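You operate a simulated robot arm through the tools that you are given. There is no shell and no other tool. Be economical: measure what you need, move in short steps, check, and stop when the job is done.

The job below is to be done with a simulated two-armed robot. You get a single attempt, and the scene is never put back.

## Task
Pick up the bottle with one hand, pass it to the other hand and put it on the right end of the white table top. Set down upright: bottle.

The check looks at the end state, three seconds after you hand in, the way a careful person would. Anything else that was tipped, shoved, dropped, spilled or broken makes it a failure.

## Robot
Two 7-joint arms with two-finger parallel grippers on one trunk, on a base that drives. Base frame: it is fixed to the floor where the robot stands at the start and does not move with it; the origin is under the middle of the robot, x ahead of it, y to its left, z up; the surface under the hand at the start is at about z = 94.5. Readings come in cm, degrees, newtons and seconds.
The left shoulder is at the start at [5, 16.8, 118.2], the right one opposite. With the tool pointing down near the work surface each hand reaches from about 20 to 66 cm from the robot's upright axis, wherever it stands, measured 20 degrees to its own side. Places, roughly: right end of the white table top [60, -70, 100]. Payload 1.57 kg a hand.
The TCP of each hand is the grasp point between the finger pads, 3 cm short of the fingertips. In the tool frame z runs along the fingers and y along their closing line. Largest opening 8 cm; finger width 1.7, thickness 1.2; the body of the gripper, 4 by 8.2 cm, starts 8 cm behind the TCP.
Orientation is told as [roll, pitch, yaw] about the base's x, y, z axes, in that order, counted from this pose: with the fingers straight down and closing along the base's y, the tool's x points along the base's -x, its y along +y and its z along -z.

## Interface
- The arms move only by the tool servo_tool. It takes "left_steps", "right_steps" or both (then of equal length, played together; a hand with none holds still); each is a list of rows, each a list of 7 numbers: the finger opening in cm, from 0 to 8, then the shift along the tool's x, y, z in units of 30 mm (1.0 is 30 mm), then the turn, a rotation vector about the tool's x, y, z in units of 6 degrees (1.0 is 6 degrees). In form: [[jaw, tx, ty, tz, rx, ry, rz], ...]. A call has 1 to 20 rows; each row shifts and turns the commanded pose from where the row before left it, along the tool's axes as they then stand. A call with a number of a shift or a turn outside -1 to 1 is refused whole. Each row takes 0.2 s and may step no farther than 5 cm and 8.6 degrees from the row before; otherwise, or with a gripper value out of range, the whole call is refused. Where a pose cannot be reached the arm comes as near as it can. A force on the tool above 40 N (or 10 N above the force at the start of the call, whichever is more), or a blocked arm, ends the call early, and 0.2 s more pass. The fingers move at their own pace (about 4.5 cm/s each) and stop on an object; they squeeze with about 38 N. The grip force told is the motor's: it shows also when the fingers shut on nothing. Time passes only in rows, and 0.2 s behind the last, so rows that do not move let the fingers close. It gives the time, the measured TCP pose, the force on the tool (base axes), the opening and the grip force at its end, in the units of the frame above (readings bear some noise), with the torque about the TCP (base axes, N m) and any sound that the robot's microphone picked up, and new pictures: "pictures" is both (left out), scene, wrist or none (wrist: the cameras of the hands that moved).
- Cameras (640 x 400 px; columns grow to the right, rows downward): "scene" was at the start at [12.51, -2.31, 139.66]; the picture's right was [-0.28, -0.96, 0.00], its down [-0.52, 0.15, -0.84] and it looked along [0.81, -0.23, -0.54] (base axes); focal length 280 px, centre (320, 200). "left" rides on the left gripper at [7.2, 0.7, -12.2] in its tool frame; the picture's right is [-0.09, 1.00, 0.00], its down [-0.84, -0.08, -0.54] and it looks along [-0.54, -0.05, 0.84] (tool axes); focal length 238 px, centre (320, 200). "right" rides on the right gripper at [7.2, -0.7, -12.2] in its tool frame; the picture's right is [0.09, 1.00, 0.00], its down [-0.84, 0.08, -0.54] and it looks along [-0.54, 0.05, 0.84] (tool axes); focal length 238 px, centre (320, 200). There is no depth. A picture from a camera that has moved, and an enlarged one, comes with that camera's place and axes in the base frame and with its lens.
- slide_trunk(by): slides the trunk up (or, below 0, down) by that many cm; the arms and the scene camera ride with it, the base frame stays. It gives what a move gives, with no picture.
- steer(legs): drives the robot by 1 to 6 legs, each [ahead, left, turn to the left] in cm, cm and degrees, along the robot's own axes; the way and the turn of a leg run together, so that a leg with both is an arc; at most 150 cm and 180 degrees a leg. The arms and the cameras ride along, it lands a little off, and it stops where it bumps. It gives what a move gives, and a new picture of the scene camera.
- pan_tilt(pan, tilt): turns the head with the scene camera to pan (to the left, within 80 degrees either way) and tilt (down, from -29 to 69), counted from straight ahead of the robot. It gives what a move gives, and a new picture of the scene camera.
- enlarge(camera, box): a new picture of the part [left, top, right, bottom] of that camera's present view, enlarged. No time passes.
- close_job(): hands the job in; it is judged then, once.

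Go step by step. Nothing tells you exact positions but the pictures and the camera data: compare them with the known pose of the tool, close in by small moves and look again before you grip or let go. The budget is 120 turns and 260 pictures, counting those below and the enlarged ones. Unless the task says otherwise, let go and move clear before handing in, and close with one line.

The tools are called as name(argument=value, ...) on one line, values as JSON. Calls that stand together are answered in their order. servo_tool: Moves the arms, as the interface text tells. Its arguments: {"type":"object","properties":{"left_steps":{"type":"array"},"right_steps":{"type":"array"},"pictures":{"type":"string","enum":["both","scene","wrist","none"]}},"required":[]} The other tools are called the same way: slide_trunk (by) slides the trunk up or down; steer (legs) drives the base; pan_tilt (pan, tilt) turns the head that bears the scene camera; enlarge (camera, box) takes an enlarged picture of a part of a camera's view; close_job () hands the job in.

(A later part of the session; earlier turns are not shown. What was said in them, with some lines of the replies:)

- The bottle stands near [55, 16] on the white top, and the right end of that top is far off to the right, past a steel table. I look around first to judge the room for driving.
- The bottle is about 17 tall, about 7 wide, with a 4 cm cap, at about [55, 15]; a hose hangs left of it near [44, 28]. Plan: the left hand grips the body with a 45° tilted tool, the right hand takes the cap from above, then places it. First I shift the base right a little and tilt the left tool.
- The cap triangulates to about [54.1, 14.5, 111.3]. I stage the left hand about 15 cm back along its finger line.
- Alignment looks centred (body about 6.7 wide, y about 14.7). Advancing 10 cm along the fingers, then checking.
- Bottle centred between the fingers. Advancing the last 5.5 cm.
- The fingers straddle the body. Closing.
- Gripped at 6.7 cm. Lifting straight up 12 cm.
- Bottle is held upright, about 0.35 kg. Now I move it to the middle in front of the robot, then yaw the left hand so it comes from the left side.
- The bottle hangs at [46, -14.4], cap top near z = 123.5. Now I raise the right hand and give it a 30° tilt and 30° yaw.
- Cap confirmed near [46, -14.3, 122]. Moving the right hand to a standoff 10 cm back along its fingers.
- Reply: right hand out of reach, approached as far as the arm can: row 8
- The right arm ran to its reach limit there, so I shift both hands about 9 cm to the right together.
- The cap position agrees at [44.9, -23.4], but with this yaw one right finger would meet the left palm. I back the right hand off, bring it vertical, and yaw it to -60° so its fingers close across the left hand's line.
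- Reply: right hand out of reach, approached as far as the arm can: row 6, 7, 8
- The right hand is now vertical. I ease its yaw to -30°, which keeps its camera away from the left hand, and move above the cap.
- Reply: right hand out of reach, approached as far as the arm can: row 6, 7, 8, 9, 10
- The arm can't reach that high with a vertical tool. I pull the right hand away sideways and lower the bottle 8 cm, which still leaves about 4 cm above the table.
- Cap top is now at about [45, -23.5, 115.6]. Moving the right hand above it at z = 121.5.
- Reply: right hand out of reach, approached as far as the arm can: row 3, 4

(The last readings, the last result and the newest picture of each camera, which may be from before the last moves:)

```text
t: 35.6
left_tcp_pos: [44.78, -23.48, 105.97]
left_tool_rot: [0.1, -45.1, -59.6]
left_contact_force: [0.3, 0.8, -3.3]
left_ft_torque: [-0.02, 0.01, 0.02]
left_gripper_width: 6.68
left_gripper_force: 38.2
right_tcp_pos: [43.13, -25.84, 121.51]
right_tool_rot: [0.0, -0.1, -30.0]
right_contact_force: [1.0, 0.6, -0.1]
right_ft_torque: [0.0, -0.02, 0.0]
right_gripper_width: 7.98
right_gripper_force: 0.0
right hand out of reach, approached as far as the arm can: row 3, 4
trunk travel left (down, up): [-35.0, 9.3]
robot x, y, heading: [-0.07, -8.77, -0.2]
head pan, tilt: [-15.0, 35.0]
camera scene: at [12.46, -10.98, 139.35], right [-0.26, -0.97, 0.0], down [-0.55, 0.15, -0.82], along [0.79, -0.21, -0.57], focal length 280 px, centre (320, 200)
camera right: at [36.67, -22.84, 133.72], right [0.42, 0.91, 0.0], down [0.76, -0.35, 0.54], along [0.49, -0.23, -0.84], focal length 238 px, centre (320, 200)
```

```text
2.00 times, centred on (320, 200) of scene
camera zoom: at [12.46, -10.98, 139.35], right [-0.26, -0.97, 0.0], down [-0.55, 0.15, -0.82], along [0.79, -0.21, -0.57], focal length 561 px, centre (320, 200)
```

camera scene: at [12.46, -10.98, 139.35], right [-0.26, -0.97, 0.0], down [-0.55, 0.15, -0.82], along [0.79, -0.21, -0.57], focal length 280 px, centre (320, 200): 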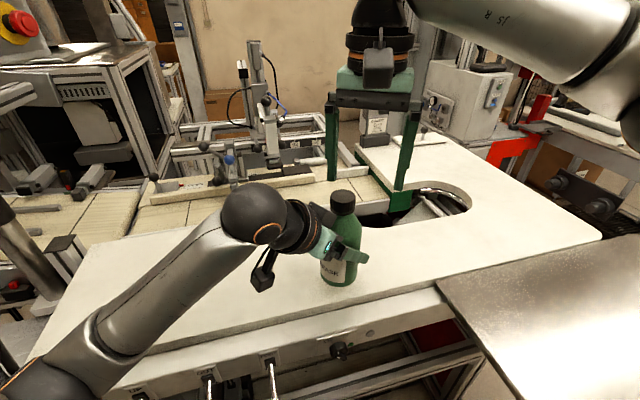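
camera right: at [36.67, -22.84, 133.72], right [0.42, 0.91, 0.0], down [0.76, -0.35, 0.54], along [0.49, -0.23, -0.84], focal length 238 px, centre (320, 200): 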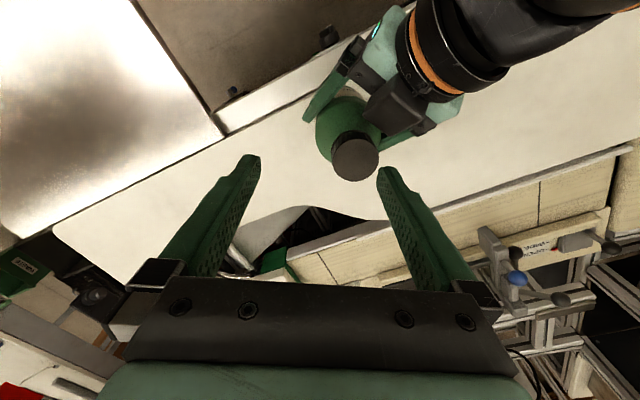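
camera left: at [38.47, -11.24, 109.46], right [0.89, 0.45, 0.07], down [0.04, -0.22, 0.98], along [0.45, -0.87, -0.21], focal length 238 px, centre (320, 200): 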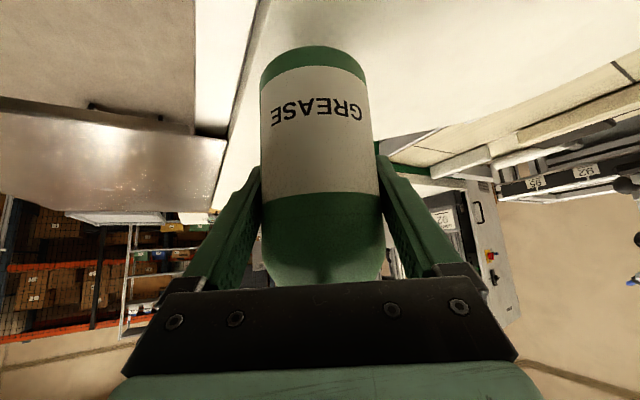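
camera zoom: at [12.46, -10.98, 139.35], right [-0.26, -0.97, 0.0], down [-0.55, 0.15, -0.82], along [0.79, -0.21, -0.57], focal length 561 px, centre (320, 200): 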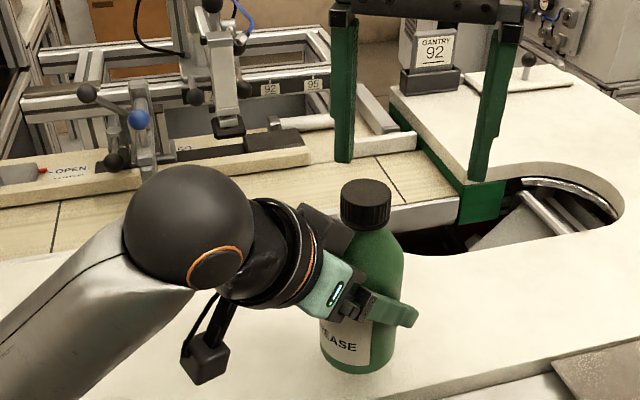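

Still just short, so I bring the bottle to the right hand: left moves to about [42.4, -27.6].

servo_tool(left_steps=[[0, -0.183, -0.46, 0.183, 0, 0, 0], [0, -0.183, -0.46, 0.183, 0, 0, 0], [0, -0.183, -0.46, 0.183, 0, 0, 0], [0, 0, 0, 0, 0, 0, 0]], right_steps=[[8, -0.03, -0.21, 0, 0, 0, 0], [8, -0.03, -0.21, 0, 0, 0, 0], [8, -0.03, -0.21, 0, 0, 0, 0], [8, 0, 0, 0, 0, 0, 0]])

```text
t: 36.6
left_tcp_pos: [42.55, -27.46, 106.0]
left_tool_rot: [0.0, -45.0, -59.5]
left_contact_force: [0.6, 0.6, -4.3]
left_ft_torque: [0.01, -0.01, -0.01]
left_gripper_width: 6.66
left_gripper_force: 38.5
right_tcp_pos: [42.44, -27.44, 121.42]
right_tool_rot: [0.1, 0.1, -30.1]
right_contact_force: [-0.4, -0.6, 0.5]
right_ft_torque: [-0.04, -0.01, 0.0]
right_gripper_width: 8.01
right_gripper_force: 0.1
trunk travel left (down, up): [-35.0, 9.3]
robot x, y, heading: [0.06, -9.13, -0.3]
head pan, tilt: [-15.0, 35.0]
camera scene: at [12.49, -10.96, 139.34], right [-0.26, -0.97, 0.0], down [-0.55, 0.15, -0.82], along [0.79, -0.21, -0.57], focal length 280 px, centre (320, 200)
camera right: at [36.06, -24.49, 133.66], right [0.42, 0.91, 0.0], down [0.76, -0.35, 0.54], along [0.49, -0.23, -0.84], focal length 238 px, centre (320, 200)
camera left: at [36.14, -15.37, 109.51], right [0.89, 0.45, 0.07], down [0.04, -0.22, 0.97], along [0.45, -0.87, -0.21], focal length 238 px, centre (320, 200)
```

scene: 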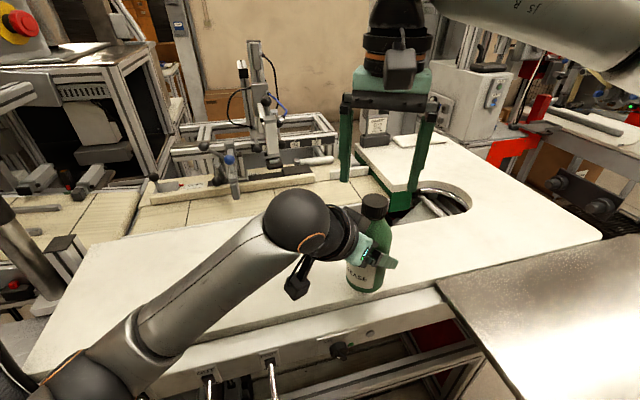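
right: 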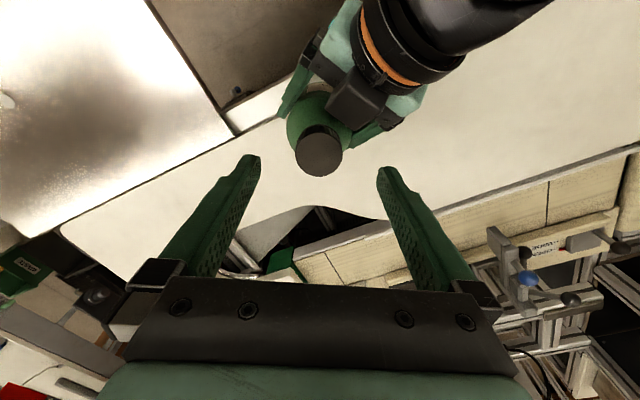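
left: 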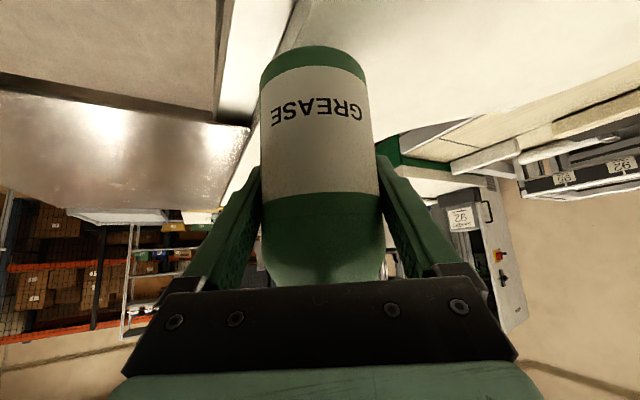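

Right hand is centred over the cap. Descending 6.5 cm around it.

servo_tool(right_steps=[[8, 0, 0, 0.5, 0, 0, 0], [8, 0, 0, 0.5, 0, 0, 0], [8, 0, 0, 0.5, 0, 0, 0], [8, 0, 0, 0.5, 0, 0, 0], [8, 0, 0, 0.15, 0, 0, 0], [8, 0, 0, 0, 0, 0, 0]])

enlarge(camera="scene", box=[260, 100, 500, 300])

```text
t: 38.0
left_tcp_pos: [42.51, -27.6, 105.99]
left_tool_rot: [0.0, -45.1, -59.5]
left_contact_force: [-0.4, 0.0, -3.1]
left_ft_torque: [0.01, 0.01, 0.0]
left_gripper_width: 6.67
left_gripper_force: 38.0
right_tcp_pos: [42.43, -27.4, 115.02]
right_tool_rot: [0.0, 0.1, -30.2]
right_contact_force: [0.7, 0.5, -0.4]
right_ft_torque: [-0.01, 0.0, 0.01]
right_gripper_width: 8.01
right_gripper_force: 0.0
trunk travel left (down, up): [-35.0, 9.3]
robot x, y, heading: [-0.01, -8.69, -0.1]
head pan, tilt: [-15.0, 35.0]
camera scene: at [12.47, -10.98, 139.34], right [-0.26, -0.97, 0.0], down [-0.55, 0.15, -0.82], along [0.79, -0.21, -0.57], focal length 280 px, centre (320, 200)
camera right: at [35.97, -24.38, 127.25], right [0.42, 0.91, 0.0], down [0.76, -0.35, 0.54], along [0.49, -0.23, -0.84], focal length 238 px, centre (320, 200)
```

scene: 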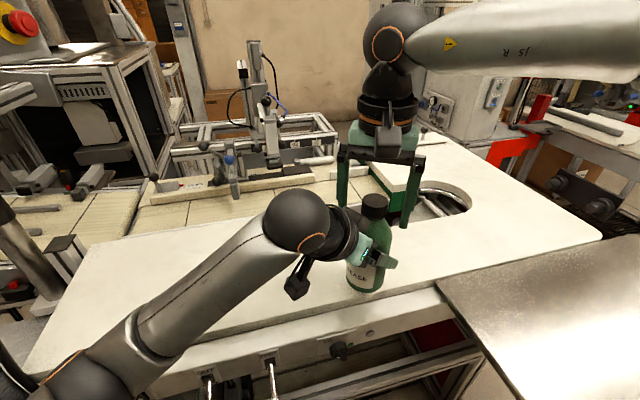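
right: 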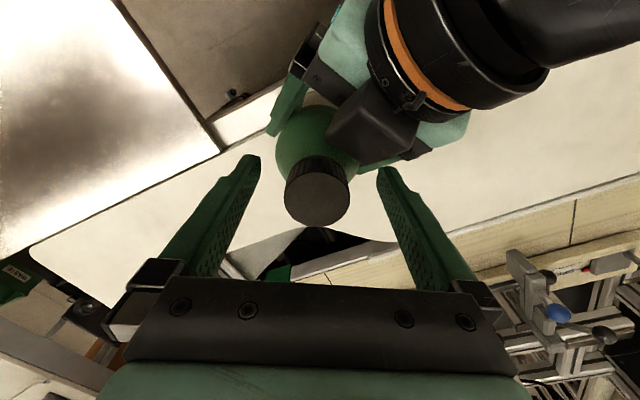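

```text
2.00 times, centred on (380, 200) of scene
camera zoom: at [12.47, -10.98, 139.34], right [-0.26, -0.97, 0.0], down [-0.55, 0.15, -0.82], along [0.79, -0.21, -0.57], focal length 561 px, centre (200, 200)
```

zoom: 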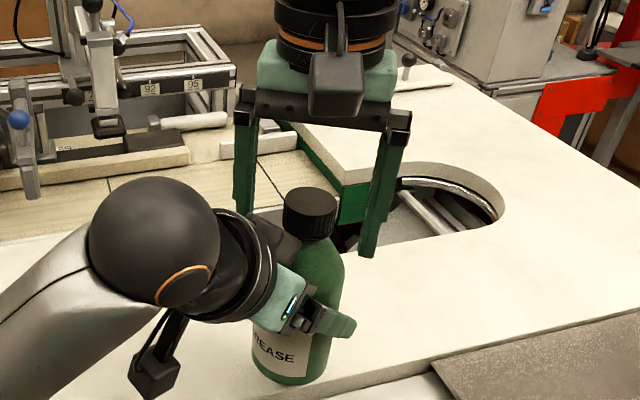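

Cap is between the fingers. Lowering 0.6 cm more and closing the right hand.

servo_tool(right_steps=[[8, 0, 0, 0.2, 0, 0, 0], [0, 0, 0, 0, 0, 0, 0], [0, 0, 0, 0, 0, 0, 0], [0, 0, 0, 0, 0, 0, 0], [0, 0, 0, 0, 0, 0, 0], [0, 0, 0, 0, 0, 0, 0]])

```text
t: 39.4
left_tcp_pos: [42.63, -27.39, 105.86]
left_tool_rot: [0.1, -44.8, -59.3]
left_contact_force: [5.3, 9.1, -12.4]
left_ft_torque: [-0.56, 0.3, 0.08]
left_gripper_width: 6.66
left_gripper_force: 37.9
right_tcp_pos: [42.44, -27.36, 114.47]
right_tool_rot: [0.1, 0.0, -30.1]
right_contact_force: [-5.9, -9.1, 9.4]
right_ft_torque: [-0.3, 0.18, -0.1]
right_gripper_width: 4.5
right_gripper_force: 37.7
trunk travel left (down, up): [-35.0, 9.3]
robot x, y, heading: [-0.4, -9.05, -0.3]
head pan, tilt: [-15.0, 35.0]
camera scene: at [12.47, -10.98, 139.34], right [-0.26, -0.97, 0.0], down [-0.55, 0.15, -0.82], along [0.79, -0.21, -0.57], focal length 280 px, centre (320, 200)
camera right: at [36.0, -24.38, 126.69], right [0.42, 0.91, 0.0], down [0.76, -0.35, 0.54], along [0.49, -0.23, -0.84], focal length 238 px, centre (320, 200)
```

scene: 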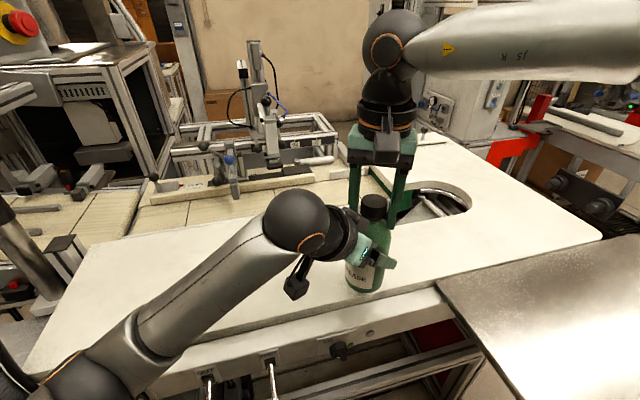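
right: 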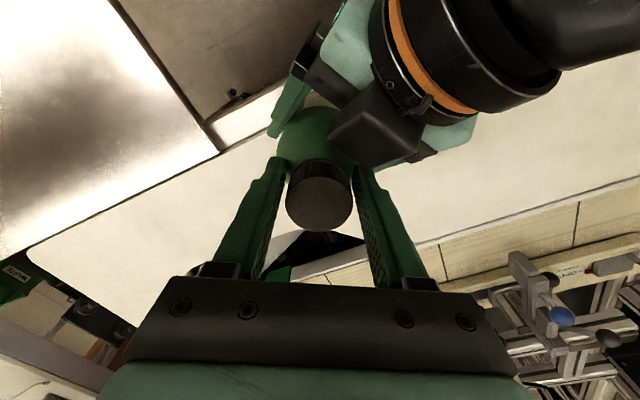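

Width 4.5 and an upward force of 9 N suggest the tips may be on the bottle's shoulder rather than the cap. Looking closer.

enlarge(camera="right", box=[220, 100, 420, 260])

enlarge(camera="scene", box=[320, 140, 440, 300])

```text
2.50 times, centred on (320, 180) of right
camera zoom: at [36.0, -24.38, 126.69], right [0.42, 0.91, 0.0], down [0.76, -0.35, 0.54], along [0.49, -0.23, -0.84], focal length 596 px, centre (320, 250)
```

zoom: 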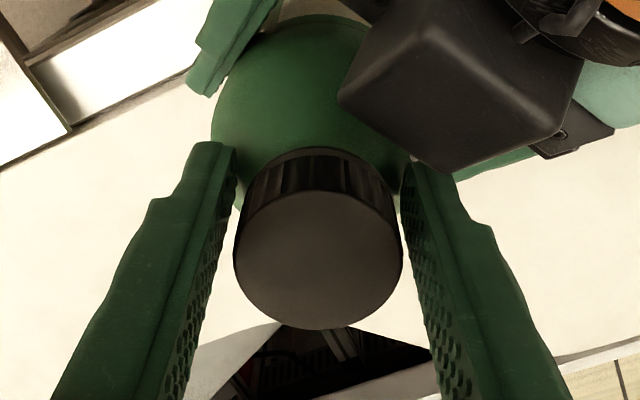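

```text
2.50 times, centred on (380, 220) of scene
camera zoom: at [12.47, -10.98, 139.34], right [-0.26, -0.97, 0.0], down [-0.55, 0.15, -0.82], along [0.79, -0.21, -0.57], focal length 701 px, centre (170, 150)
```

zoom: 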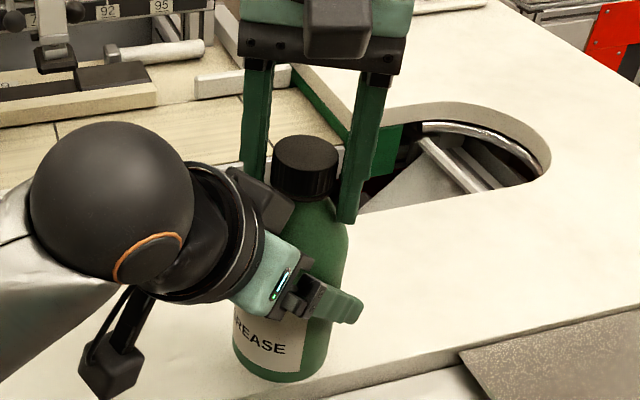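

Confirmed: the tips wedge on the shoulder (cap is about 3.8 wide). I open, rise 1.1 cm, and close again on the cap itself.

servo_tool(right_steps=[[8, 0, 0, 0, 0, 0, 0], [8, 0, 0, 0, 0, 0, 0], [8, 0, 0, -0.37, 0, 0, 0], [8, 0, 0, 0, 0, 0, 0], [0, 0, 0, 0, 0, 0, 0], [0, 0, 0, 0, 0, 0, 0], [0, 0, 0, 0, 0, 0, 0], [0, 0, 0, 0, 0, 0, 0], [0, 0, 0, 0, 0, 0, 0]], pictures="wrist")

enlarge(camera="right", box=[220, 100, 420, 260])

enlarge(camera="scene", box=[320, 140, 440, 300])

```text
t: 41.4
left_tcp_pos: [42.6, -27.49, 106.02]
left_tool_rot: [0.1, -44.9, -59.4]
left_contact_force: [0.9, 6.4, -2.5]
left_ft_torque: [-0.58, 0.08, 0.01]
left_gripper_width: 6.68
left_gripper_force: 37.6
right_tcp_pos: [42.43, -27.46, 115.59]
right_tool_rot: [-0.1, 0.0, -30.1]
right_contact_force: [-2.5, -6.8, 0.3]
right_ft_torque: [-0.07, 0.0, -0.03]
right_gripper_width: 3.78
right_gripper_force: 36.7
trunk travel left (down, up): [-35.0, 9.3]
robot x, y, heading: [-0.17, -9.05, -0.3]
head pan, tilt: [-15.0, 35.0]
camera right: at [35.98, -24.45, 127.8], right [0.42, 0.91, 0.0], down [0.76, -0.35, 0.54], along [0.49, -0.23, -0.84], focal length 238 px, centre (320, 200)
```

right: 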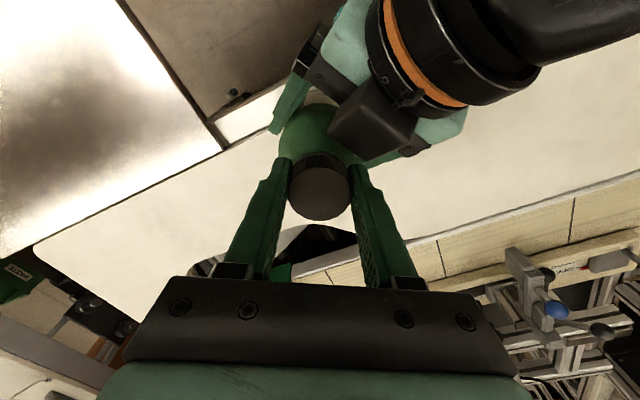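

```text
2.50 times, centred on (320, 180) of right
camera zoom: at [35.98, -24.45, 127.8], right [0.42, 0.91, 0.0], down [0.76, -0.35, 0.54], along [0.49, -0.23, -0.84], focal length 596 px, centre (320, 250)
```

zoom: 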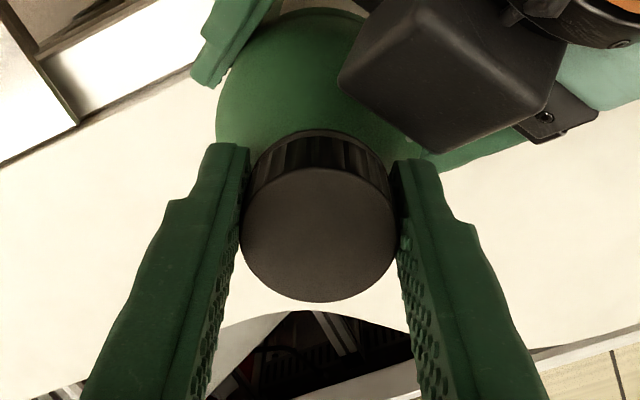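

```text
2.50 times, centred on (380, 220) of scene
camera zoom: at [12.47, -10.98, 139.34], right [-0.26, -0.97, 0.0], down [-0.55, 0.15, -0.82], along [0.79, -0.21, -0.57], focal length 701 px, centre (170, 150)
```

zoom: 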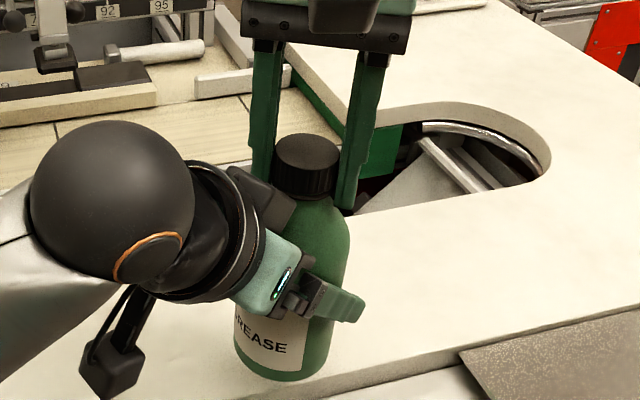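

Now the cap is held (3.78 cm, no vertical load). Opening the left hand, pictures to check.

servo_tool(left_steps=[[8, 0, 0, 0, 0, 0, 0], [8, 0, 0, 0, 0, 0, 0], [8, 0, 0, 0, 0, 0, 0]], pictures="both")

```text
t: 42.2
left_tcp_pos: [42.54, -27.54, 105.99]
left_tool_rot: [0.1, -45.1, -59.5]
left_contact_force: [0.7, -1.2, 0.0]
left_ft_torque: [0.0, 0.02, 0.04]
left_gripper_width: 8.01
left_gripper_force: 0.1
right_tcp_pos: [42.37, -27.44, 115.53]
right_tool_rot: [0.1, 0.0, -30.1]
right_contact_force: [0.8, 0.4, -2.8]
right_ft_torque: [-0.01, -0.04, -0.01]
right_gripper_width: 3.7
right_gripper_force: 38.2
trunk travel left (down, up): [-35.0, 9.3]
robot x, y, heading: [-0.06, -8.95, -0.1]
head pan, tilt: [-15.0, 35.0]
camera scene: at [12.47, -10.98, 139.34], right [-0.26, -0.97, 0.0], down [-0.55, 0.15, -0.82], along [0.79, -0.21, -0.57], focal length 280 px, centre (320, 200)
camera left: at [36.12, -15.39, 109.53], right [0.89, 0.45, 0.07], down [0.04, -0.22, 0.98], along [0.45, -0.87, -0.21], focal length 238 px, centre (320, 200)
```

scene: 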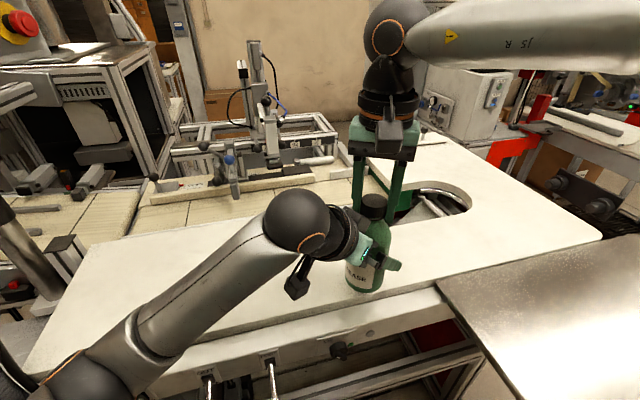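
left: 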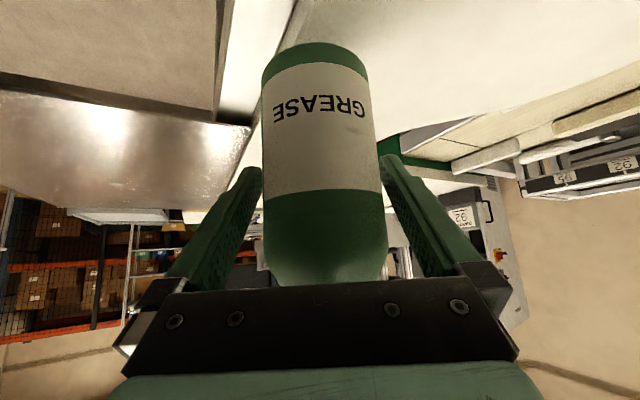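

The right hand carries it alone and upright. Withdrawing the left hand horizontally.

servo_tool(left_steps=[[8, 0.3, 0, -0.3, 0, 0, 0], [8, 0.55, 0, -0.55, 0, 0, 0], [8, 0.55, 0, -0.55, 0, 0, 0], [8, 0.55, 0, -0.55, 0, 0, 0], [8, 0.55, 0, -0.55, 0, 0, 0], [8, 0.55, 0, -0.55, 0, 0, 0], [8, 0.55, 0, -0.55, 0, 0, 0], [8, 0, 0, 0, 0, 0, 0]], pictures="scene")

```text
t: 44.0
left_tcp_pos: [34.87, -14.26, 105.99]
left_tool_rot: [0.0, -45.1, -59.4]
left_contact_force: [0.4, -0.4, 0.4]
left_ft_torque: [-0.04, -0.02, 0.03]
left_gripper_width: 7.98
left_gripper_force: 0.0
right_tcp_pos: [42.4, -27.33, 115.53]
right_tool_rot: [0.0, 0.0, -30.2]
right_contact_force: [-0.7, -0.6, -4.0]
right_ft_torque: [-0.01, 0.03, -0.04]
right_gripper_width: 3.68
right_gripper_force: 37.9
trunk travel left (down, up): [-35.0, 9.3]
robot x, y, heading: [-0.02, -8.85, -0.3]
head pan, tilt: [-15.0, 35.0]
camera scene: at [12.48, -11.0, 139.34], right [-0.26, -0.97, 0.0], down [-0.55, 0.15, -0.82], along [0.79, -0.21, -0.57], focal length 280 px, centre (320, 200)
```

scene: 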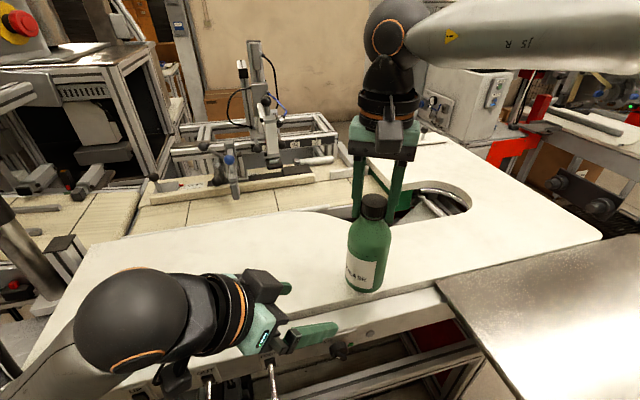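

The right hand now holds the bottle alone. Next I need room for the base to move right, so I look down along the steel table's edge.

pan_tilt(pan=-55, tilt=60)

pan_tilt(pan=-80, tilt=45)

pan_tilt(pan=0, tilt=69)

```text
t: 45.0
left_tcp_pos: [34.75, -14.18, 105.97]
left_tool_rot: [0.0, -45.1, -59.5]
left_contact_force: [0.3, -0.7, -0.2]
left_ft_torque: [-0.01, -0.04, 0.0]
left_gripper_width: 7.99
left_gripper_force: 0.1
right_tcp_pos: [42.52, -27.31, 115.53]
right_tool_rot: [0.1, 0.0, -30.2]
right_contact_force: [0.6, -0.4, -4.2]
right_ft_torque: [0.0, 0.01, -0.02]
right_gripper_width: 3.66
right_gripper_force: 38.0
trunk travel left (down, up): [-35.0, 9.3]
robot x, y, heading: [0.01, -8.89, -0.3]
head pan, tilt: [-55.0, 60.0]
camera scene: at [7.79, -14.15, 135.92], right [-0.82, -0.57, 0.0], down [-0.5, 0.71, -0.5], along [0.29, -0.41, -0.87], focal length 280 px, centre (320, 200)
```

scene: 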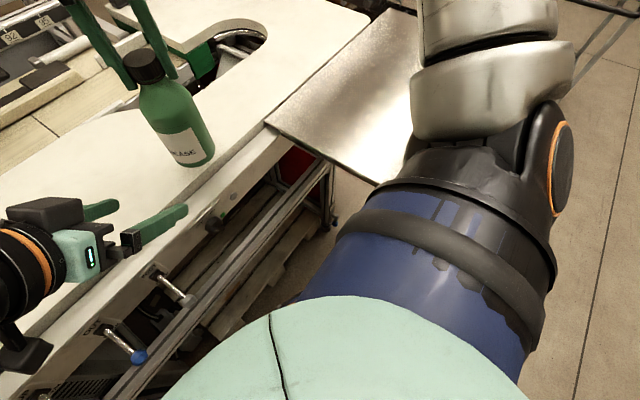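

```text
t: 45.9
left_tcp_pos: [34.94, -14.28, 105.99]
left_tool_rot: [0.1, -45.2, -59.5]
left_contact_force: [1.1, -0.3, -0.5]
left_ft_torque: [0.05, 0.01, -0.03]
left_gripper_width: 8.0
left_gripper_force: 0.0
right_tcp_pos: [42.43, -27.33, 115.48]
right_tool_rot: [0.1, 0.1, -30.1]
right_contact_force: [0.1, 0.6, -3.1]
right_ft_torque: [-0.01, 0.03, -0.01]
right_gripper_width: 3.69
right_gripper_force: 38.1
trunk travel left (down, up): [-35.0, 9.3]
robot x, y, heading: [-0.08, -8.66, -0.0]
head pan, tilt: [-80.0, 45.0]
camera scene: at [5.37, -16.7, 137.86], right [-0.98, -0.17, 0.0], down [-0.12, 0.7, -0.71], along [0.12, -0.7, -0.71], focal length 280 px, centre (320, 200)
```

scene: 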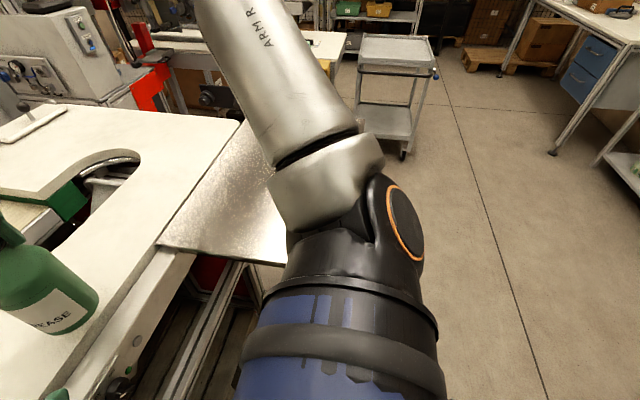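

```text
t: 47.5
left_tcp_pos: [34.91, -14.27, 105.93]
left_tool_rot: [0.1, -45.2, -59.6]
left_contact_force: [-0.2, -0.2, -0.7]
left_ft_torque: [0.01, 0.02, 0.0]
left_gripper_width: 8.03
left_gripper_force: 0.1
right_tcp_pos: [42.38, -27.41, 115.39]
right_tool_rot: [-0.1, -0.1, -30.1]
right_contact_force: [-0.9, -0.5, -3.3]
right_ft_torque: [0.02, 0.0, -0.01]
right_gripper_width: 3.66
right_gripper_force: 38.0
trunk travel left (down, up): [-35.0, 9.3]
robot x, y, heading: [0.17, -8.95, 0.1]
head pan, tilt: [0.0, 68.8]
camera scene: at [9.56, -8.7, 134.98], right [0.0, -1.0, 0.0], down [-0.93, 0.0, -0.36], along [0.36, 0.0, -0.93], focal length 280 px, centre (320, 200)
```

scene: 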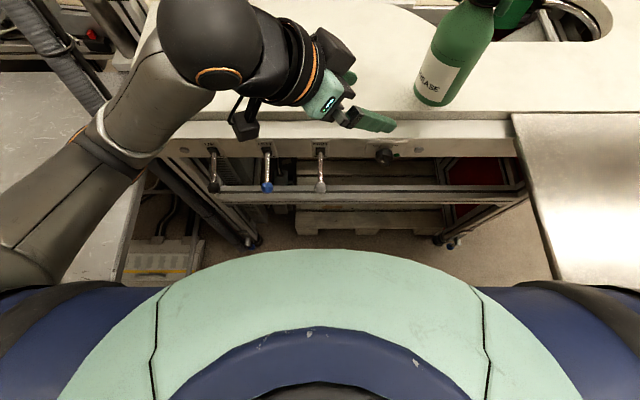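

The steel shelf is a small fold-out panel with open floor under it, so a modest shift right is possible. I raise the trunk for reach and clearance, then drive a bit right and forward.

slide_trunk(by=9)

steer(legs=[[3, -7, 0]])

```text
t: 48.7
left_tcp_pos: [34.87, -14.17, 114.96]
left_tool_rot: [0.1, -45.1, -59.5]
left_contact_force: [0.1, 0.1, -0.4]
left_ft_torque: [0.01, 0.03, 0.01]
left_gripper_width: 8.03
left_gripper_force: 0.0
right_tcp_pos: [42.47, -27.34, 124.5]
right_tool_rot: [0.1, 0.0, -30.1]
right_contact_force: [0.3, 0.4, -3.9]
right_ft_torque: [0.01, -0.01, -0.02]
right_gripper_width: 3.65
right_gripper_force: 37.3
trunk travel left (down, up): [-44.0, 0.3]
robot x, y, heading: [-0.05, -9.14, 0.1]
head pan, tilt: [0.0, 68.8]
```

```text
t: 50.0
left_tcp_pos: [37.82, -21.39, 114.97]
left_tool_rot: [0.0, -45.1, -59.5]
left_contact_force: [-0.1, 1.0, -0.6]
left_ft_torque: [0.03, 0.03, 0.0]
left_gripper_width: 7.98
left_gripper_force: 0.1
right_tcp_pos: [45.43, -34.54, 124.51]
right_tool_rot: [0.1, 0.1, -30.2]
right_contact_force: [0.7, 0.3, -3.6]
right_ft_torque: [0.02, 0.03, 0.03]
right_gripper_width: 3.66
right_gripper_force: 38.1
trunk travel left (down, up): [-44.0, 0.3]
robot x, y, heading: [3.11, -16.22, -0.4]
head pan, tilt: [0.0, 68.8]
camera scene: at [12.52, -15.8, 143.97], right [0.0, -1.0, 0.0], down [-0.93, 0.0, -0.36], along [0.36, 0.0, -0.93], focal length 280 px, centre (320, 200)
```

scene: 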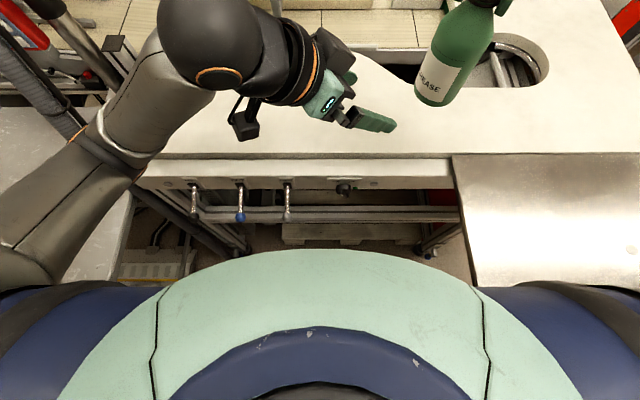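

No bump. One more small leg.

steer(legs=[[2, -5, 0]])

pan_tilt(pan=-45, tilt=40)

```text
t: 51.1
left_tcp_pos: [39.75, -26.35, 114.98]
left_tool_rot: [0.0, -45.1, -59.7]
left_contact_force: [-0.1, 0.1, -0.5]
left_ft_torque: [0.03, 0.01, 0.03]
left_gripper_width: 8.01
left_gripper_force: 0.1
right_tcp_pos: [47.27, -39.36, 124.69]
right_tool_rot: [0.0, 0.1, -30.0]
right_contact_force: [0.1, -0.1, -4.2]
right_ft_torque: [0.02, 0.01, -0.01]
right_gripper_width: 3.62
right_gripper_force: 37.4
trunk travel left (down, up): [-44.0, 0.3]
robot x, y, heading: [4.77, -21.17, 0.0]
head pan, tilt: [0.0, 68.8]
camera scene: at [14.47, -20.75, 143.98], right [0.0, -1.0, 0.0], down [-0.93, 0.0, -0.36], along [0.36, 0.0, -0.93], focal length 280 px, centre (320, 200)
```

scene: 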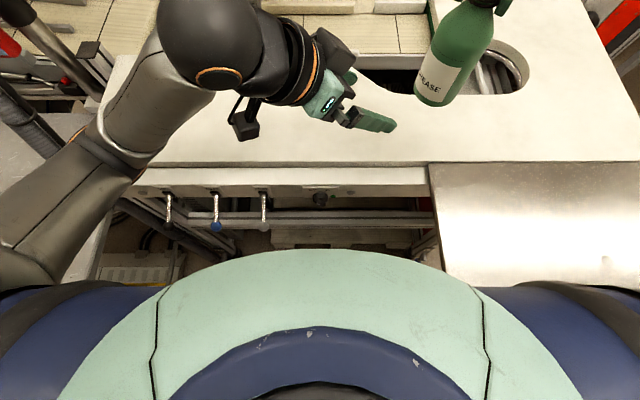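

```text
t: 52.2
left_tcp_pos: [39.77, -26.21, 114.96]
left_tool_rot: [0.1, -45.1, -59.7]
left_contact_force: [0.1, 0.7, 0.1]
left_ft_torque: [0.01, 0.0, 0.02]
left_gripper_width: 8.02
left_gripper_force: 0.2
right_tcp_pos: [47.31, -39.25, 124.6]
right_tool_rot: [0.0, 0.1, -30.0]
right_contact_force: [0.2, -0.2, -3.4]
right_ft_torque: [0.03, -0.02, 0.03]
right_gripper_width: 3.58
right_gripper_force: 38.3
trunk travel left (down, up): [-44.0, 0.3]
robot x, y, heading: [4.73, -20.75, 0.1]
head pan, tilt: [-45.0, 40.0]
camera scene: at [14.86, -26.71, 147.58], right [-0.71, -0.71, 0.0], down [-0.45, 0.46, -0.77], along [0.54, -0.54, -0.64], focal length 280 px, centre (320, 200)
```

scene: 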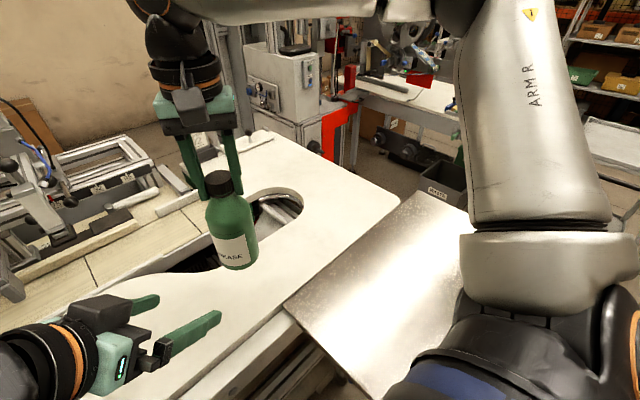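

The grip width is drifting slightly (3.78 to 3.6), so I check the grip for slip.

enlarge(camera="right", box=[220, 100, 420, 260])

enlarge(camera="scene", box=[140, 80, 340, 280])

```text
2.50 times, centred on (320, 180) of right
camera zoom: at [40.86, -36.44, 136.81], right [0.42, 0.91, 0.0], down [0.76, -0.35, 0.54], along [0.49, -0.23, -0.84], focal length 596 px, centre (320, 250)
```

zoom: 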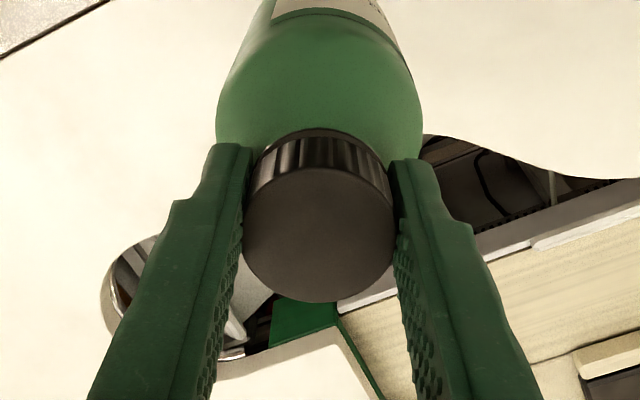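

```text
2.00 times, centred on (240, 180) of scene
camera zoom: at [14.86, -26.71, 147.58], right [-0.71, -0.71, 0.0], down [-0.45, 0.46, -0.77], along [0.54, -0.54, -0.64], focal length 561 px, centre (480, 240)
```

zoom: 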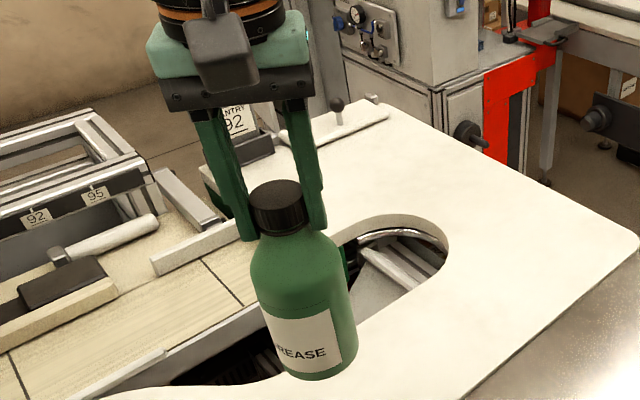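

No slip: the cap is still centred and level. I lower to about 4 cm over the table, then carry it to the right end.

servo_tool(right_steps=[[0, 0, 0, 0.7, 0, 0, 0], [0, 0, 0, 0.8, 0, 0, 0], [0, 0, 0, 0.8, 0, 0, 0], [0, -0.3, -0.4, 0.2, 0, 0, 0], [0, -0.6, -0.77, 0, 0, 0, 0], [0, -0.6, -0.77, 0, 0, 0, 0], [0, -0.6, -0.77, 0, 0, 0, 0], [0, -0.6, -0.77, 0, 0, 0, 0], [0, -0.6, -0.77, 0, 0, 0, 0], [0, -0.6, -0.77, 0, 0, 0, 0], [0, -0.3, -0.4, 0, 0, 0, 0], [0, 0, 0, 0, 0, 0, 0]])

```text
t: 54.8
left_tcp_pos: [39.82, -26.3, 115.02]
left_tool_rot: [0.1, -45.1, -59.6]
left_contact_force: [0.3, -0.1, -1.1]
left_ft_torque: [0.02, 0.0, -0.02]
left_gripper_width: 8.02
left_gripper_force: 0.0
right_tcp_pos: [50.24, -59.86, 117.02]
right_tool_rot: [0.0, 0.1, -30.1]
right_contact_force: [0.0, -1.1, -2.7]
right_ft_torque: [-0.01, -0.04, 0.02]
right_gripper_width: 3.6
right_gripper_force: 37.8
trunk travel left (down, up): [-44.0, 0.3]
robot x, y, heading: [4.97, -20.65, -0.1]
head pan, tilt: [-45.0, 40.0]
camera scene: at [14.87, -26.72, 147.59], right [-0.71, -0.71, 0.0], down [-0.45, 0.46, -0.77], along [0.54, -0.54, -0.64], focal length 280 px, centre (320, 200)
camera right: at [43.76, -56.9, 129.26], right [0.42, 0.91, 0.0], down [0.76, -0.35, 0.54], along [0.49, -0.23, -0.84], focal length 238 px, centre (320, 200)
```

scene: 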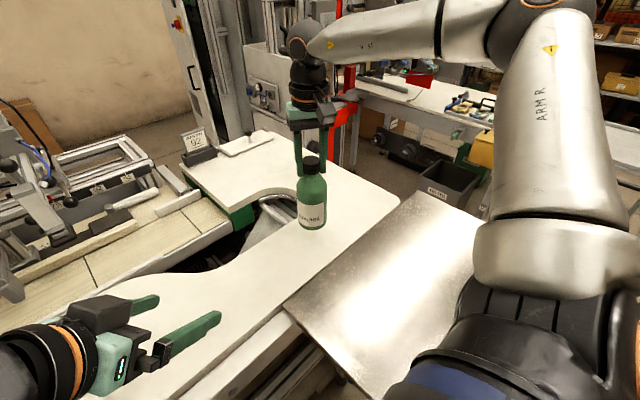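
right: 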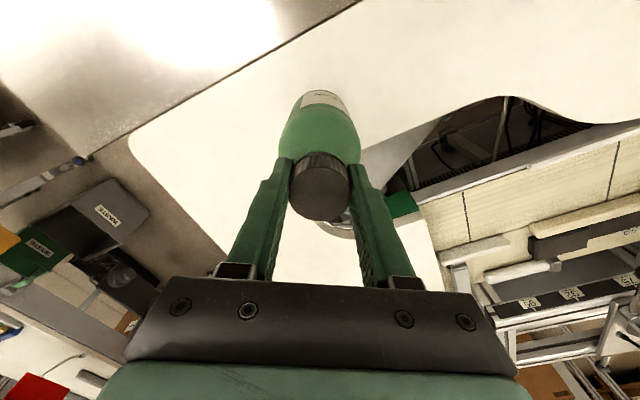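

On track; the right edge is near y = -88. Moving on to about [52, -74].

servo_tool(right_steps=[[0, -0.572, -0.756, 0, 0, 0, 0], [0, -0.572, -0.756, 0, 0, 0, 0], [0, -0.572, -0.756, 0, 0, 0, 0], [0, -0.572, -0.756, 0, 0, 0, 0], [0, -0.572, -0.756, 0, 0, 0, 0], [0, 0, 0, 0, 0, 0, 0]])

```text
t: 56.2
left_tcp_pos: [39.81, -26.24, 115.06]
left_tool_rot: [0.1, -45.2, -59.6]
left_contact_force: [0.4, 0.8, -0.4]
left_ft_torque: [0.01, -0.01, 0.03]
left_gripper_width: 7.99
left_gripper_force: 0.1
right_tcp_pos: [51.7, -73.94, 116.83]
right_tool_rot: [0.0, 0.1, -30.0]
right_contact_force: [-1.1, 0.4, -3.5]
right_ft_torque: [-0.02, -0.02, 0.02]
right_gripper_width: 3.57
right_gripper_force: 37.9
trunk travel left (down, up): [-44.0, 0.3]
robot x, y, heading: [4.67, -20.68, -0.0]
head pan, tilt: [-45.0, 40.0]
camera scene: at [14.85, -26.71, 147.59], right [-0.71, -0.71, 0.0], down [-0.45, 0.46, -0.77], along [0.54, -0.54, -0.64], focal length 280 px, centre (320, 200)
camera right: at [45.36, -71.03, 129.19], right [0.42, 0.91, 0.0], down [0.76, -0.35, 0.54], along [0.49, -0.23, -0.84], focal length 238 px, centre (320, 200)
```

scene: 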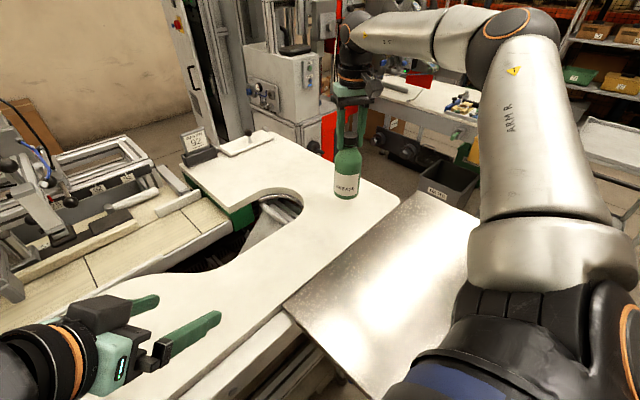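
right: 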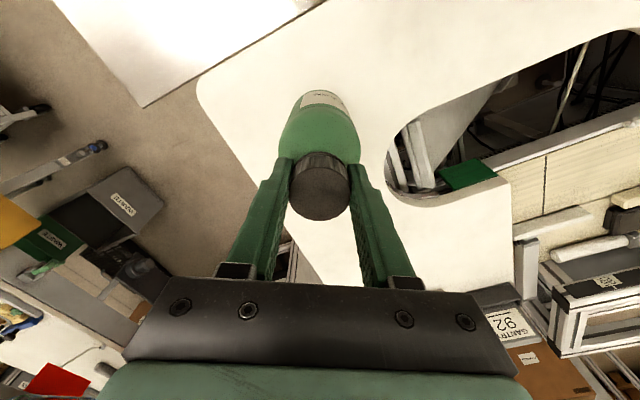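

Good spot with clear margins. Lowering 4 cm, then in fine steps until touch.

servo_tool(right_steps=[[0, 0, 0, 0.5, 0, 0, 0], [0, 0, 0, 0.5, 0, 0, 0], [0, 0, 0, 0.35, 0, 0, 0], [0, 0, 0, 0, 0, 0, 0]], pictures="scene")

enlarge(camera="scene", box=[280, 100, 420, 220])

```text
t: 57.2
left_tcp_pos: [39.67, -26.34, 114.95]
left_tool_rot: [0.1, -45.0, -59.7]
left_contact_force: [-0.7, 0.6, 0.3]
left_ft_torque: [-0.01, 0.03, -0.03]
left_gripper_width: 8.0
left_gripper_force: 0.2
right_tcp_pos: [51.73, -73.89, 112.8]
right_tool_rot: [0.0, 0.0, -30.0]
right_contact_force: [-0.5, -0.3, -4.1]
right_ft_torque: [0.02, 0.01, -0.02]
right_gripper_width: 3.6
right_gripper_force: 38.6
trunk travel left (down, up): [-44.0, 0.3]
robot x, y, heading: [4.81, -20.96, 0.1]
head pan, tilt: [-45.0, 40.0]
camera scene: at [14.85, -26.73, 147.59], right [-0.71, -0.71, 0.0], down [-0.45, 0.46, -0.77], along [0.54, -0.54, -0.64], focal length 280 px, centre (320, 200)
```

scene: 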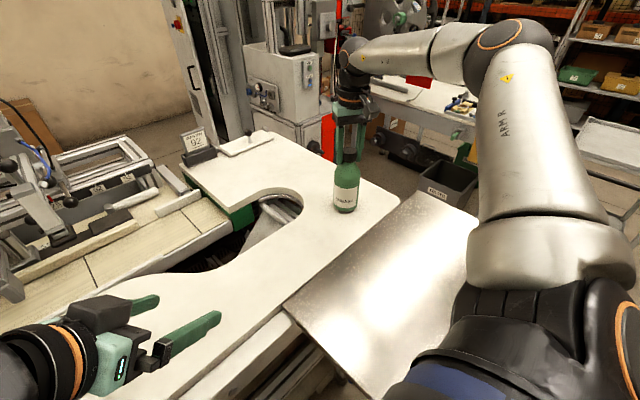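

```text
3.33 times, centred on (350, 160) of scene
camera zoom: at [14.85, -26.73, 147.59], right [-0.71, -0.71, 0.0], down [-0.45, 0.46, -0.77], along [0.54, -0.54, -0.64], focal length 935 px, centre (220, 333)
```

zoom: 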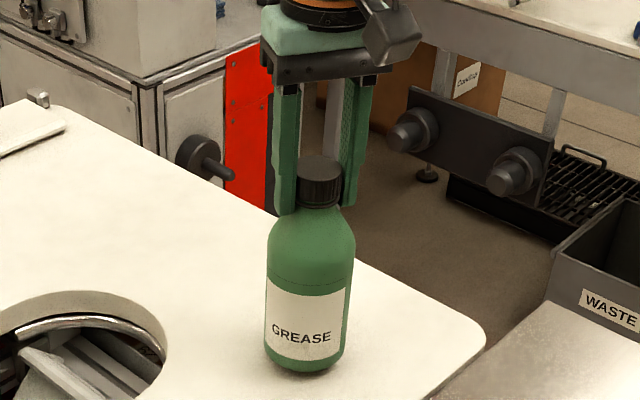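

Bottle hangs upright about 1 cm above the top. Lowering in 2 mm steps and watching the force.

servo_tool(right_steps=[[0, 0, 0, 0.1, 0, 0, 0], [0, 0, 0, 0.1, 0, 0, 0], [0, 0, 0, 0.1, 0, 0, 0], [0, 0, 0, 0, 0, 0, 0]], pictures="none")

```text
t: 58.2
left_tcp_pos: [39.75, -26.27, 115.07]
left_tool_rot: [0.1, -45.1, -59.6]
left_contact_force: [0.2, -0.4, 0.2]
left_ft_torque: [-0.01, -0.01, 0.0]
left_gripper_width: 7.99
left_gripper_force: 0.0
right_tcp_pos: [51.68, -73.84, 112.02]
right_tool_rot: [0.0, 0.0, -30.1]
right_contact_force: [0.1, -0.5, -3.7]
right_ft_torque: [0.0, 0.04, -0.04]
right_gripper_width: 3.59
right_gripper_force: 37.8
trunk travel left (down, up): [-44.0, 0.3]
robot x, y, heading: [4.98, -20.72, -0.3]
head pan, tilt: [-45.0, 40.0]
```

servo_tool(right_steps=[[0, 0, 0, 0.06, 0, 0, 0], [0, 0, 0, 0.06, 0, 0, 0], [0, 0, 0, 0, 0, 0, 0]], pictures="none")

```text
t: 59.0
left_tcp_pos: [39.78, -26.35, 115.1]
left_tool_rot: [0.1, -45.1, -59.6]
left_contact_force: [0.1, 0.5, -0.5]
left_ft_torque: [0.01, 0.0, 0.02]
left_gripper_width: 8.01
left_gripper_force: 0.0
right_tcp_pos: [51.78, -73.84, 111.74]
right_tool_rot: [0.0, -0.1, -30.1]
right_contact_force: [-0.1, -1.2, 2.3]
right_ft_torque: [-0.03, -0.01, 0.0]
right_gripper_width: 3.6
right_gripper_force: 38.0
trunk travel left (down, up): [-44.0, 0.3]
robot x, y, heading: [4.9, -20.87, -0.2]
head pan, tilt: [-45.0, 40.0]
```

The load has gone over to the table (force from -3.7 to +2.3 N). Checking the pose, then opening.

servo_tool(right_steps=[[5, 0, 0, 0, 0, 0, 0], [8, 0, 0, 0, 0, 0, 0], [8, 0, 0, 0, 0, 0, 0], [8, 0, 0, 0, 0, 0, 0]])

enlarge(camera="scene", box=[280, 100, 420, 220])

```text
t: 60.0
left_tcp_pos: [39.7, -26.13, 114.94]
left_tool_rot: [0.1, -45.1, -59.6]
left_contact_force: [0.4, 0.4, -0.8]
left_ft_torque: [-0.01, 0.0, -0.01]
left_gripper_width: 8.01
left_gripper_force: 0.0
right_tcp_pos: [51.71, -73.82, 111.71]
right_tool_rot: [0.0, -0.1, -30.1]
right_contact_force: [-0.2, 0.6, 0.2]
right_ft_torque: [-0.04, 0.04, 0.0]
right_gripper_width: 8.02
right_gripper_force: 0.0
trunk travel left (down, up): [-44.0, 0.3]
robot x, y, heading: [4.86, -21.17, -0.2]
head pan, tilt: [-45.0, 40.0]
camera scene: at [14.83, -26.7, 147.59], right [-0.71, -0.71, 0.0], down [-0.45, 0.46, -0.77], along [0.54, -0.54, -0.64], focal length 280 px, centre (320, 200)
camera right: at [45.28, -70.94, 123.95], right [0.42, 0.91, 0.0], down [0.76, -0.35, 0.54], along [0.49, -0.23, -0.84], focal length 238 px, centre (320, 200)
```

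scene: 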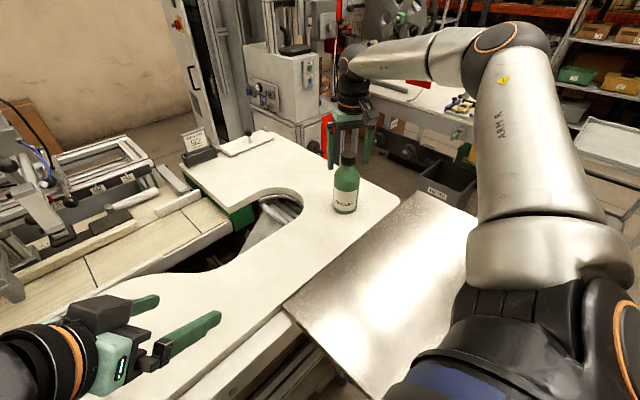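
right: 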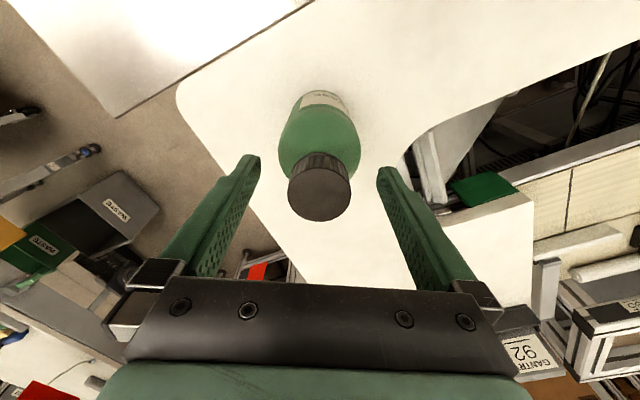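

```text
3.33 times, centred on (350, 160) of scene
camera zoom: at [14.83, -26.7, 147.59], right [-0.71, -0.71, 0.0], down [-0.45, 0.46, -0.77], along [0.54, -0.54, -0.64], focal length 935 px, centre (220, 333)
```

zoom: 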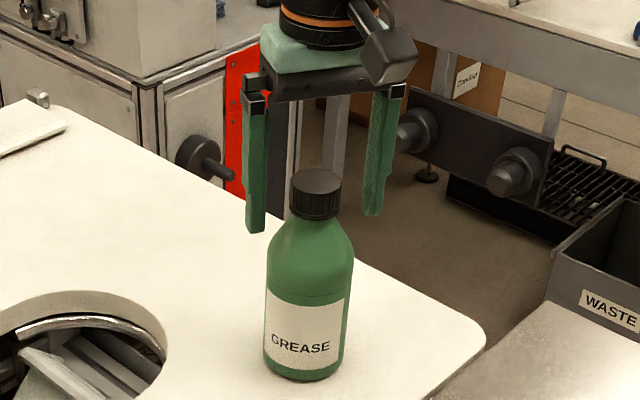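

The bottle stands upright on its own. Raising the right hand straight up.

servo_tool(right_steps=[[8, 0, 0, -0.5, 0, 0, 0], [8, 0, 0, -0.7, 0, 0, 0], [8, 0, 0, -0.7, 0, 0, 0], [8, 0, 0, -0.7, 0, 0, 0], [8, 0, 0, 0, 0, 0, 0]], pictures="scene")

```text
t: 61.2
left_tcp_pos: [39.76, -26.28, 115.03]
left_tool_rot: [0.2, -45.1, -59.6]
left_contact_force: [0.1, 0.5, -1.0]
left_ft_torque: [0.01, -0.02, 0.0]
left_gripper_width: 7.99
left_gripper_force: 0.0
right_tcp_pos: [51.88, -73.83, 119.54]
right_tool_rot: [0.0, 0.0, -30.1]
right_contact_force: [1.1, 0.2, 0.4]
right_ft_torque: [-0.01, 0.0, -0.01]
right_gripper_width: 8.03
right_gripper_force: 0.0
trunk travel left (down, up): [-44.0, 0.3]
robot x, y, heading: [4.89, -21.02, -0.1]
head pan, tilt: [-45.0, 40.0]
camera scene: at [14.84, -26.72, 147.59], right [-0.71, -0.71, 0.0], down [-0.45, 0.46, -0.77], along [0.54, -0.54, -0.64], focal length 280 px, centre (320, 200)
```

scene: 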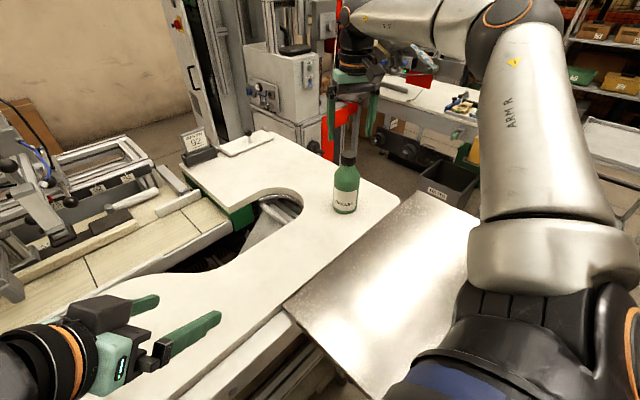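

Hand is clear above the cap. Moving it sideways away from the bottle and taking a last look.

servo_tool(right_steps=[[8, 0.4, 0.7, 0, 0, 0, 0], [8, 0.4, 0.7, 0, 0, 0, 0], [8, 0.4, 0.7, 0, 0, 0, 0], [8, 0.4, 0.7, 0, 0, 0, 0], [8, 0.4, 0.7, 0, 0, 0, 0], [8, 0.4, 0.7, 0, 0, 0, 0], [8, 0, 0, 0, 0, 0, 0]], pictures="scene")

```text
t: 62.8
left_tcp_pos: [39.79, -26.3, 114.94]
left_tool_rot: [0.1, -45.1, -59.6]
left_contact_force: [-0.6, 0.9, -0.8]
left_ft_torque: [0.01, -0.01, 0.01]
left_gripper_width: 8.0
left_gripper_force: 0.0
right_tcp_pos: [51.86, -59.46, 119.51]
right_tool_rot: [0.0, 0.1, -30.0]
right_contact_force: [-1.0, 0.2, 0.6]
right_ft_torque: [-0.01, 0.0, 0.0]
right_gripper_width: 8.03
right_gripper_force: 0.2
trunk travel left (down, up): [-44.0, 0.3]
robot x, y, heading: [5.34, -20.77, -0.1]
head pan, tilt: [-45.0, 40.0]
camera scene: at [14.82, -26.74, 147.59], right [-0.71, -0.71, 0.0], down [-0.45, 0.46, -0.77], along [0.54, -0.54, -0.64], focal length 280 px, centre (320, 200)
```

scene: 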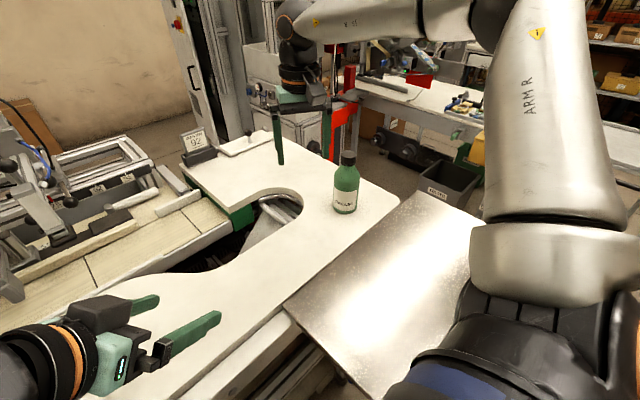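

The bottle stands upright on the right end of the white top, both hands are clear, and I see nothing else disturbed. Handing in.

close_job()

```text
The job is handed in.
```

I picked up the bottle with the left hand, passed it to the right hand in the air, and set it upright on the right end of the white table top, at about [52, -74]. Both hands are open and clear of it, and I saw nothing else tipped or moved.
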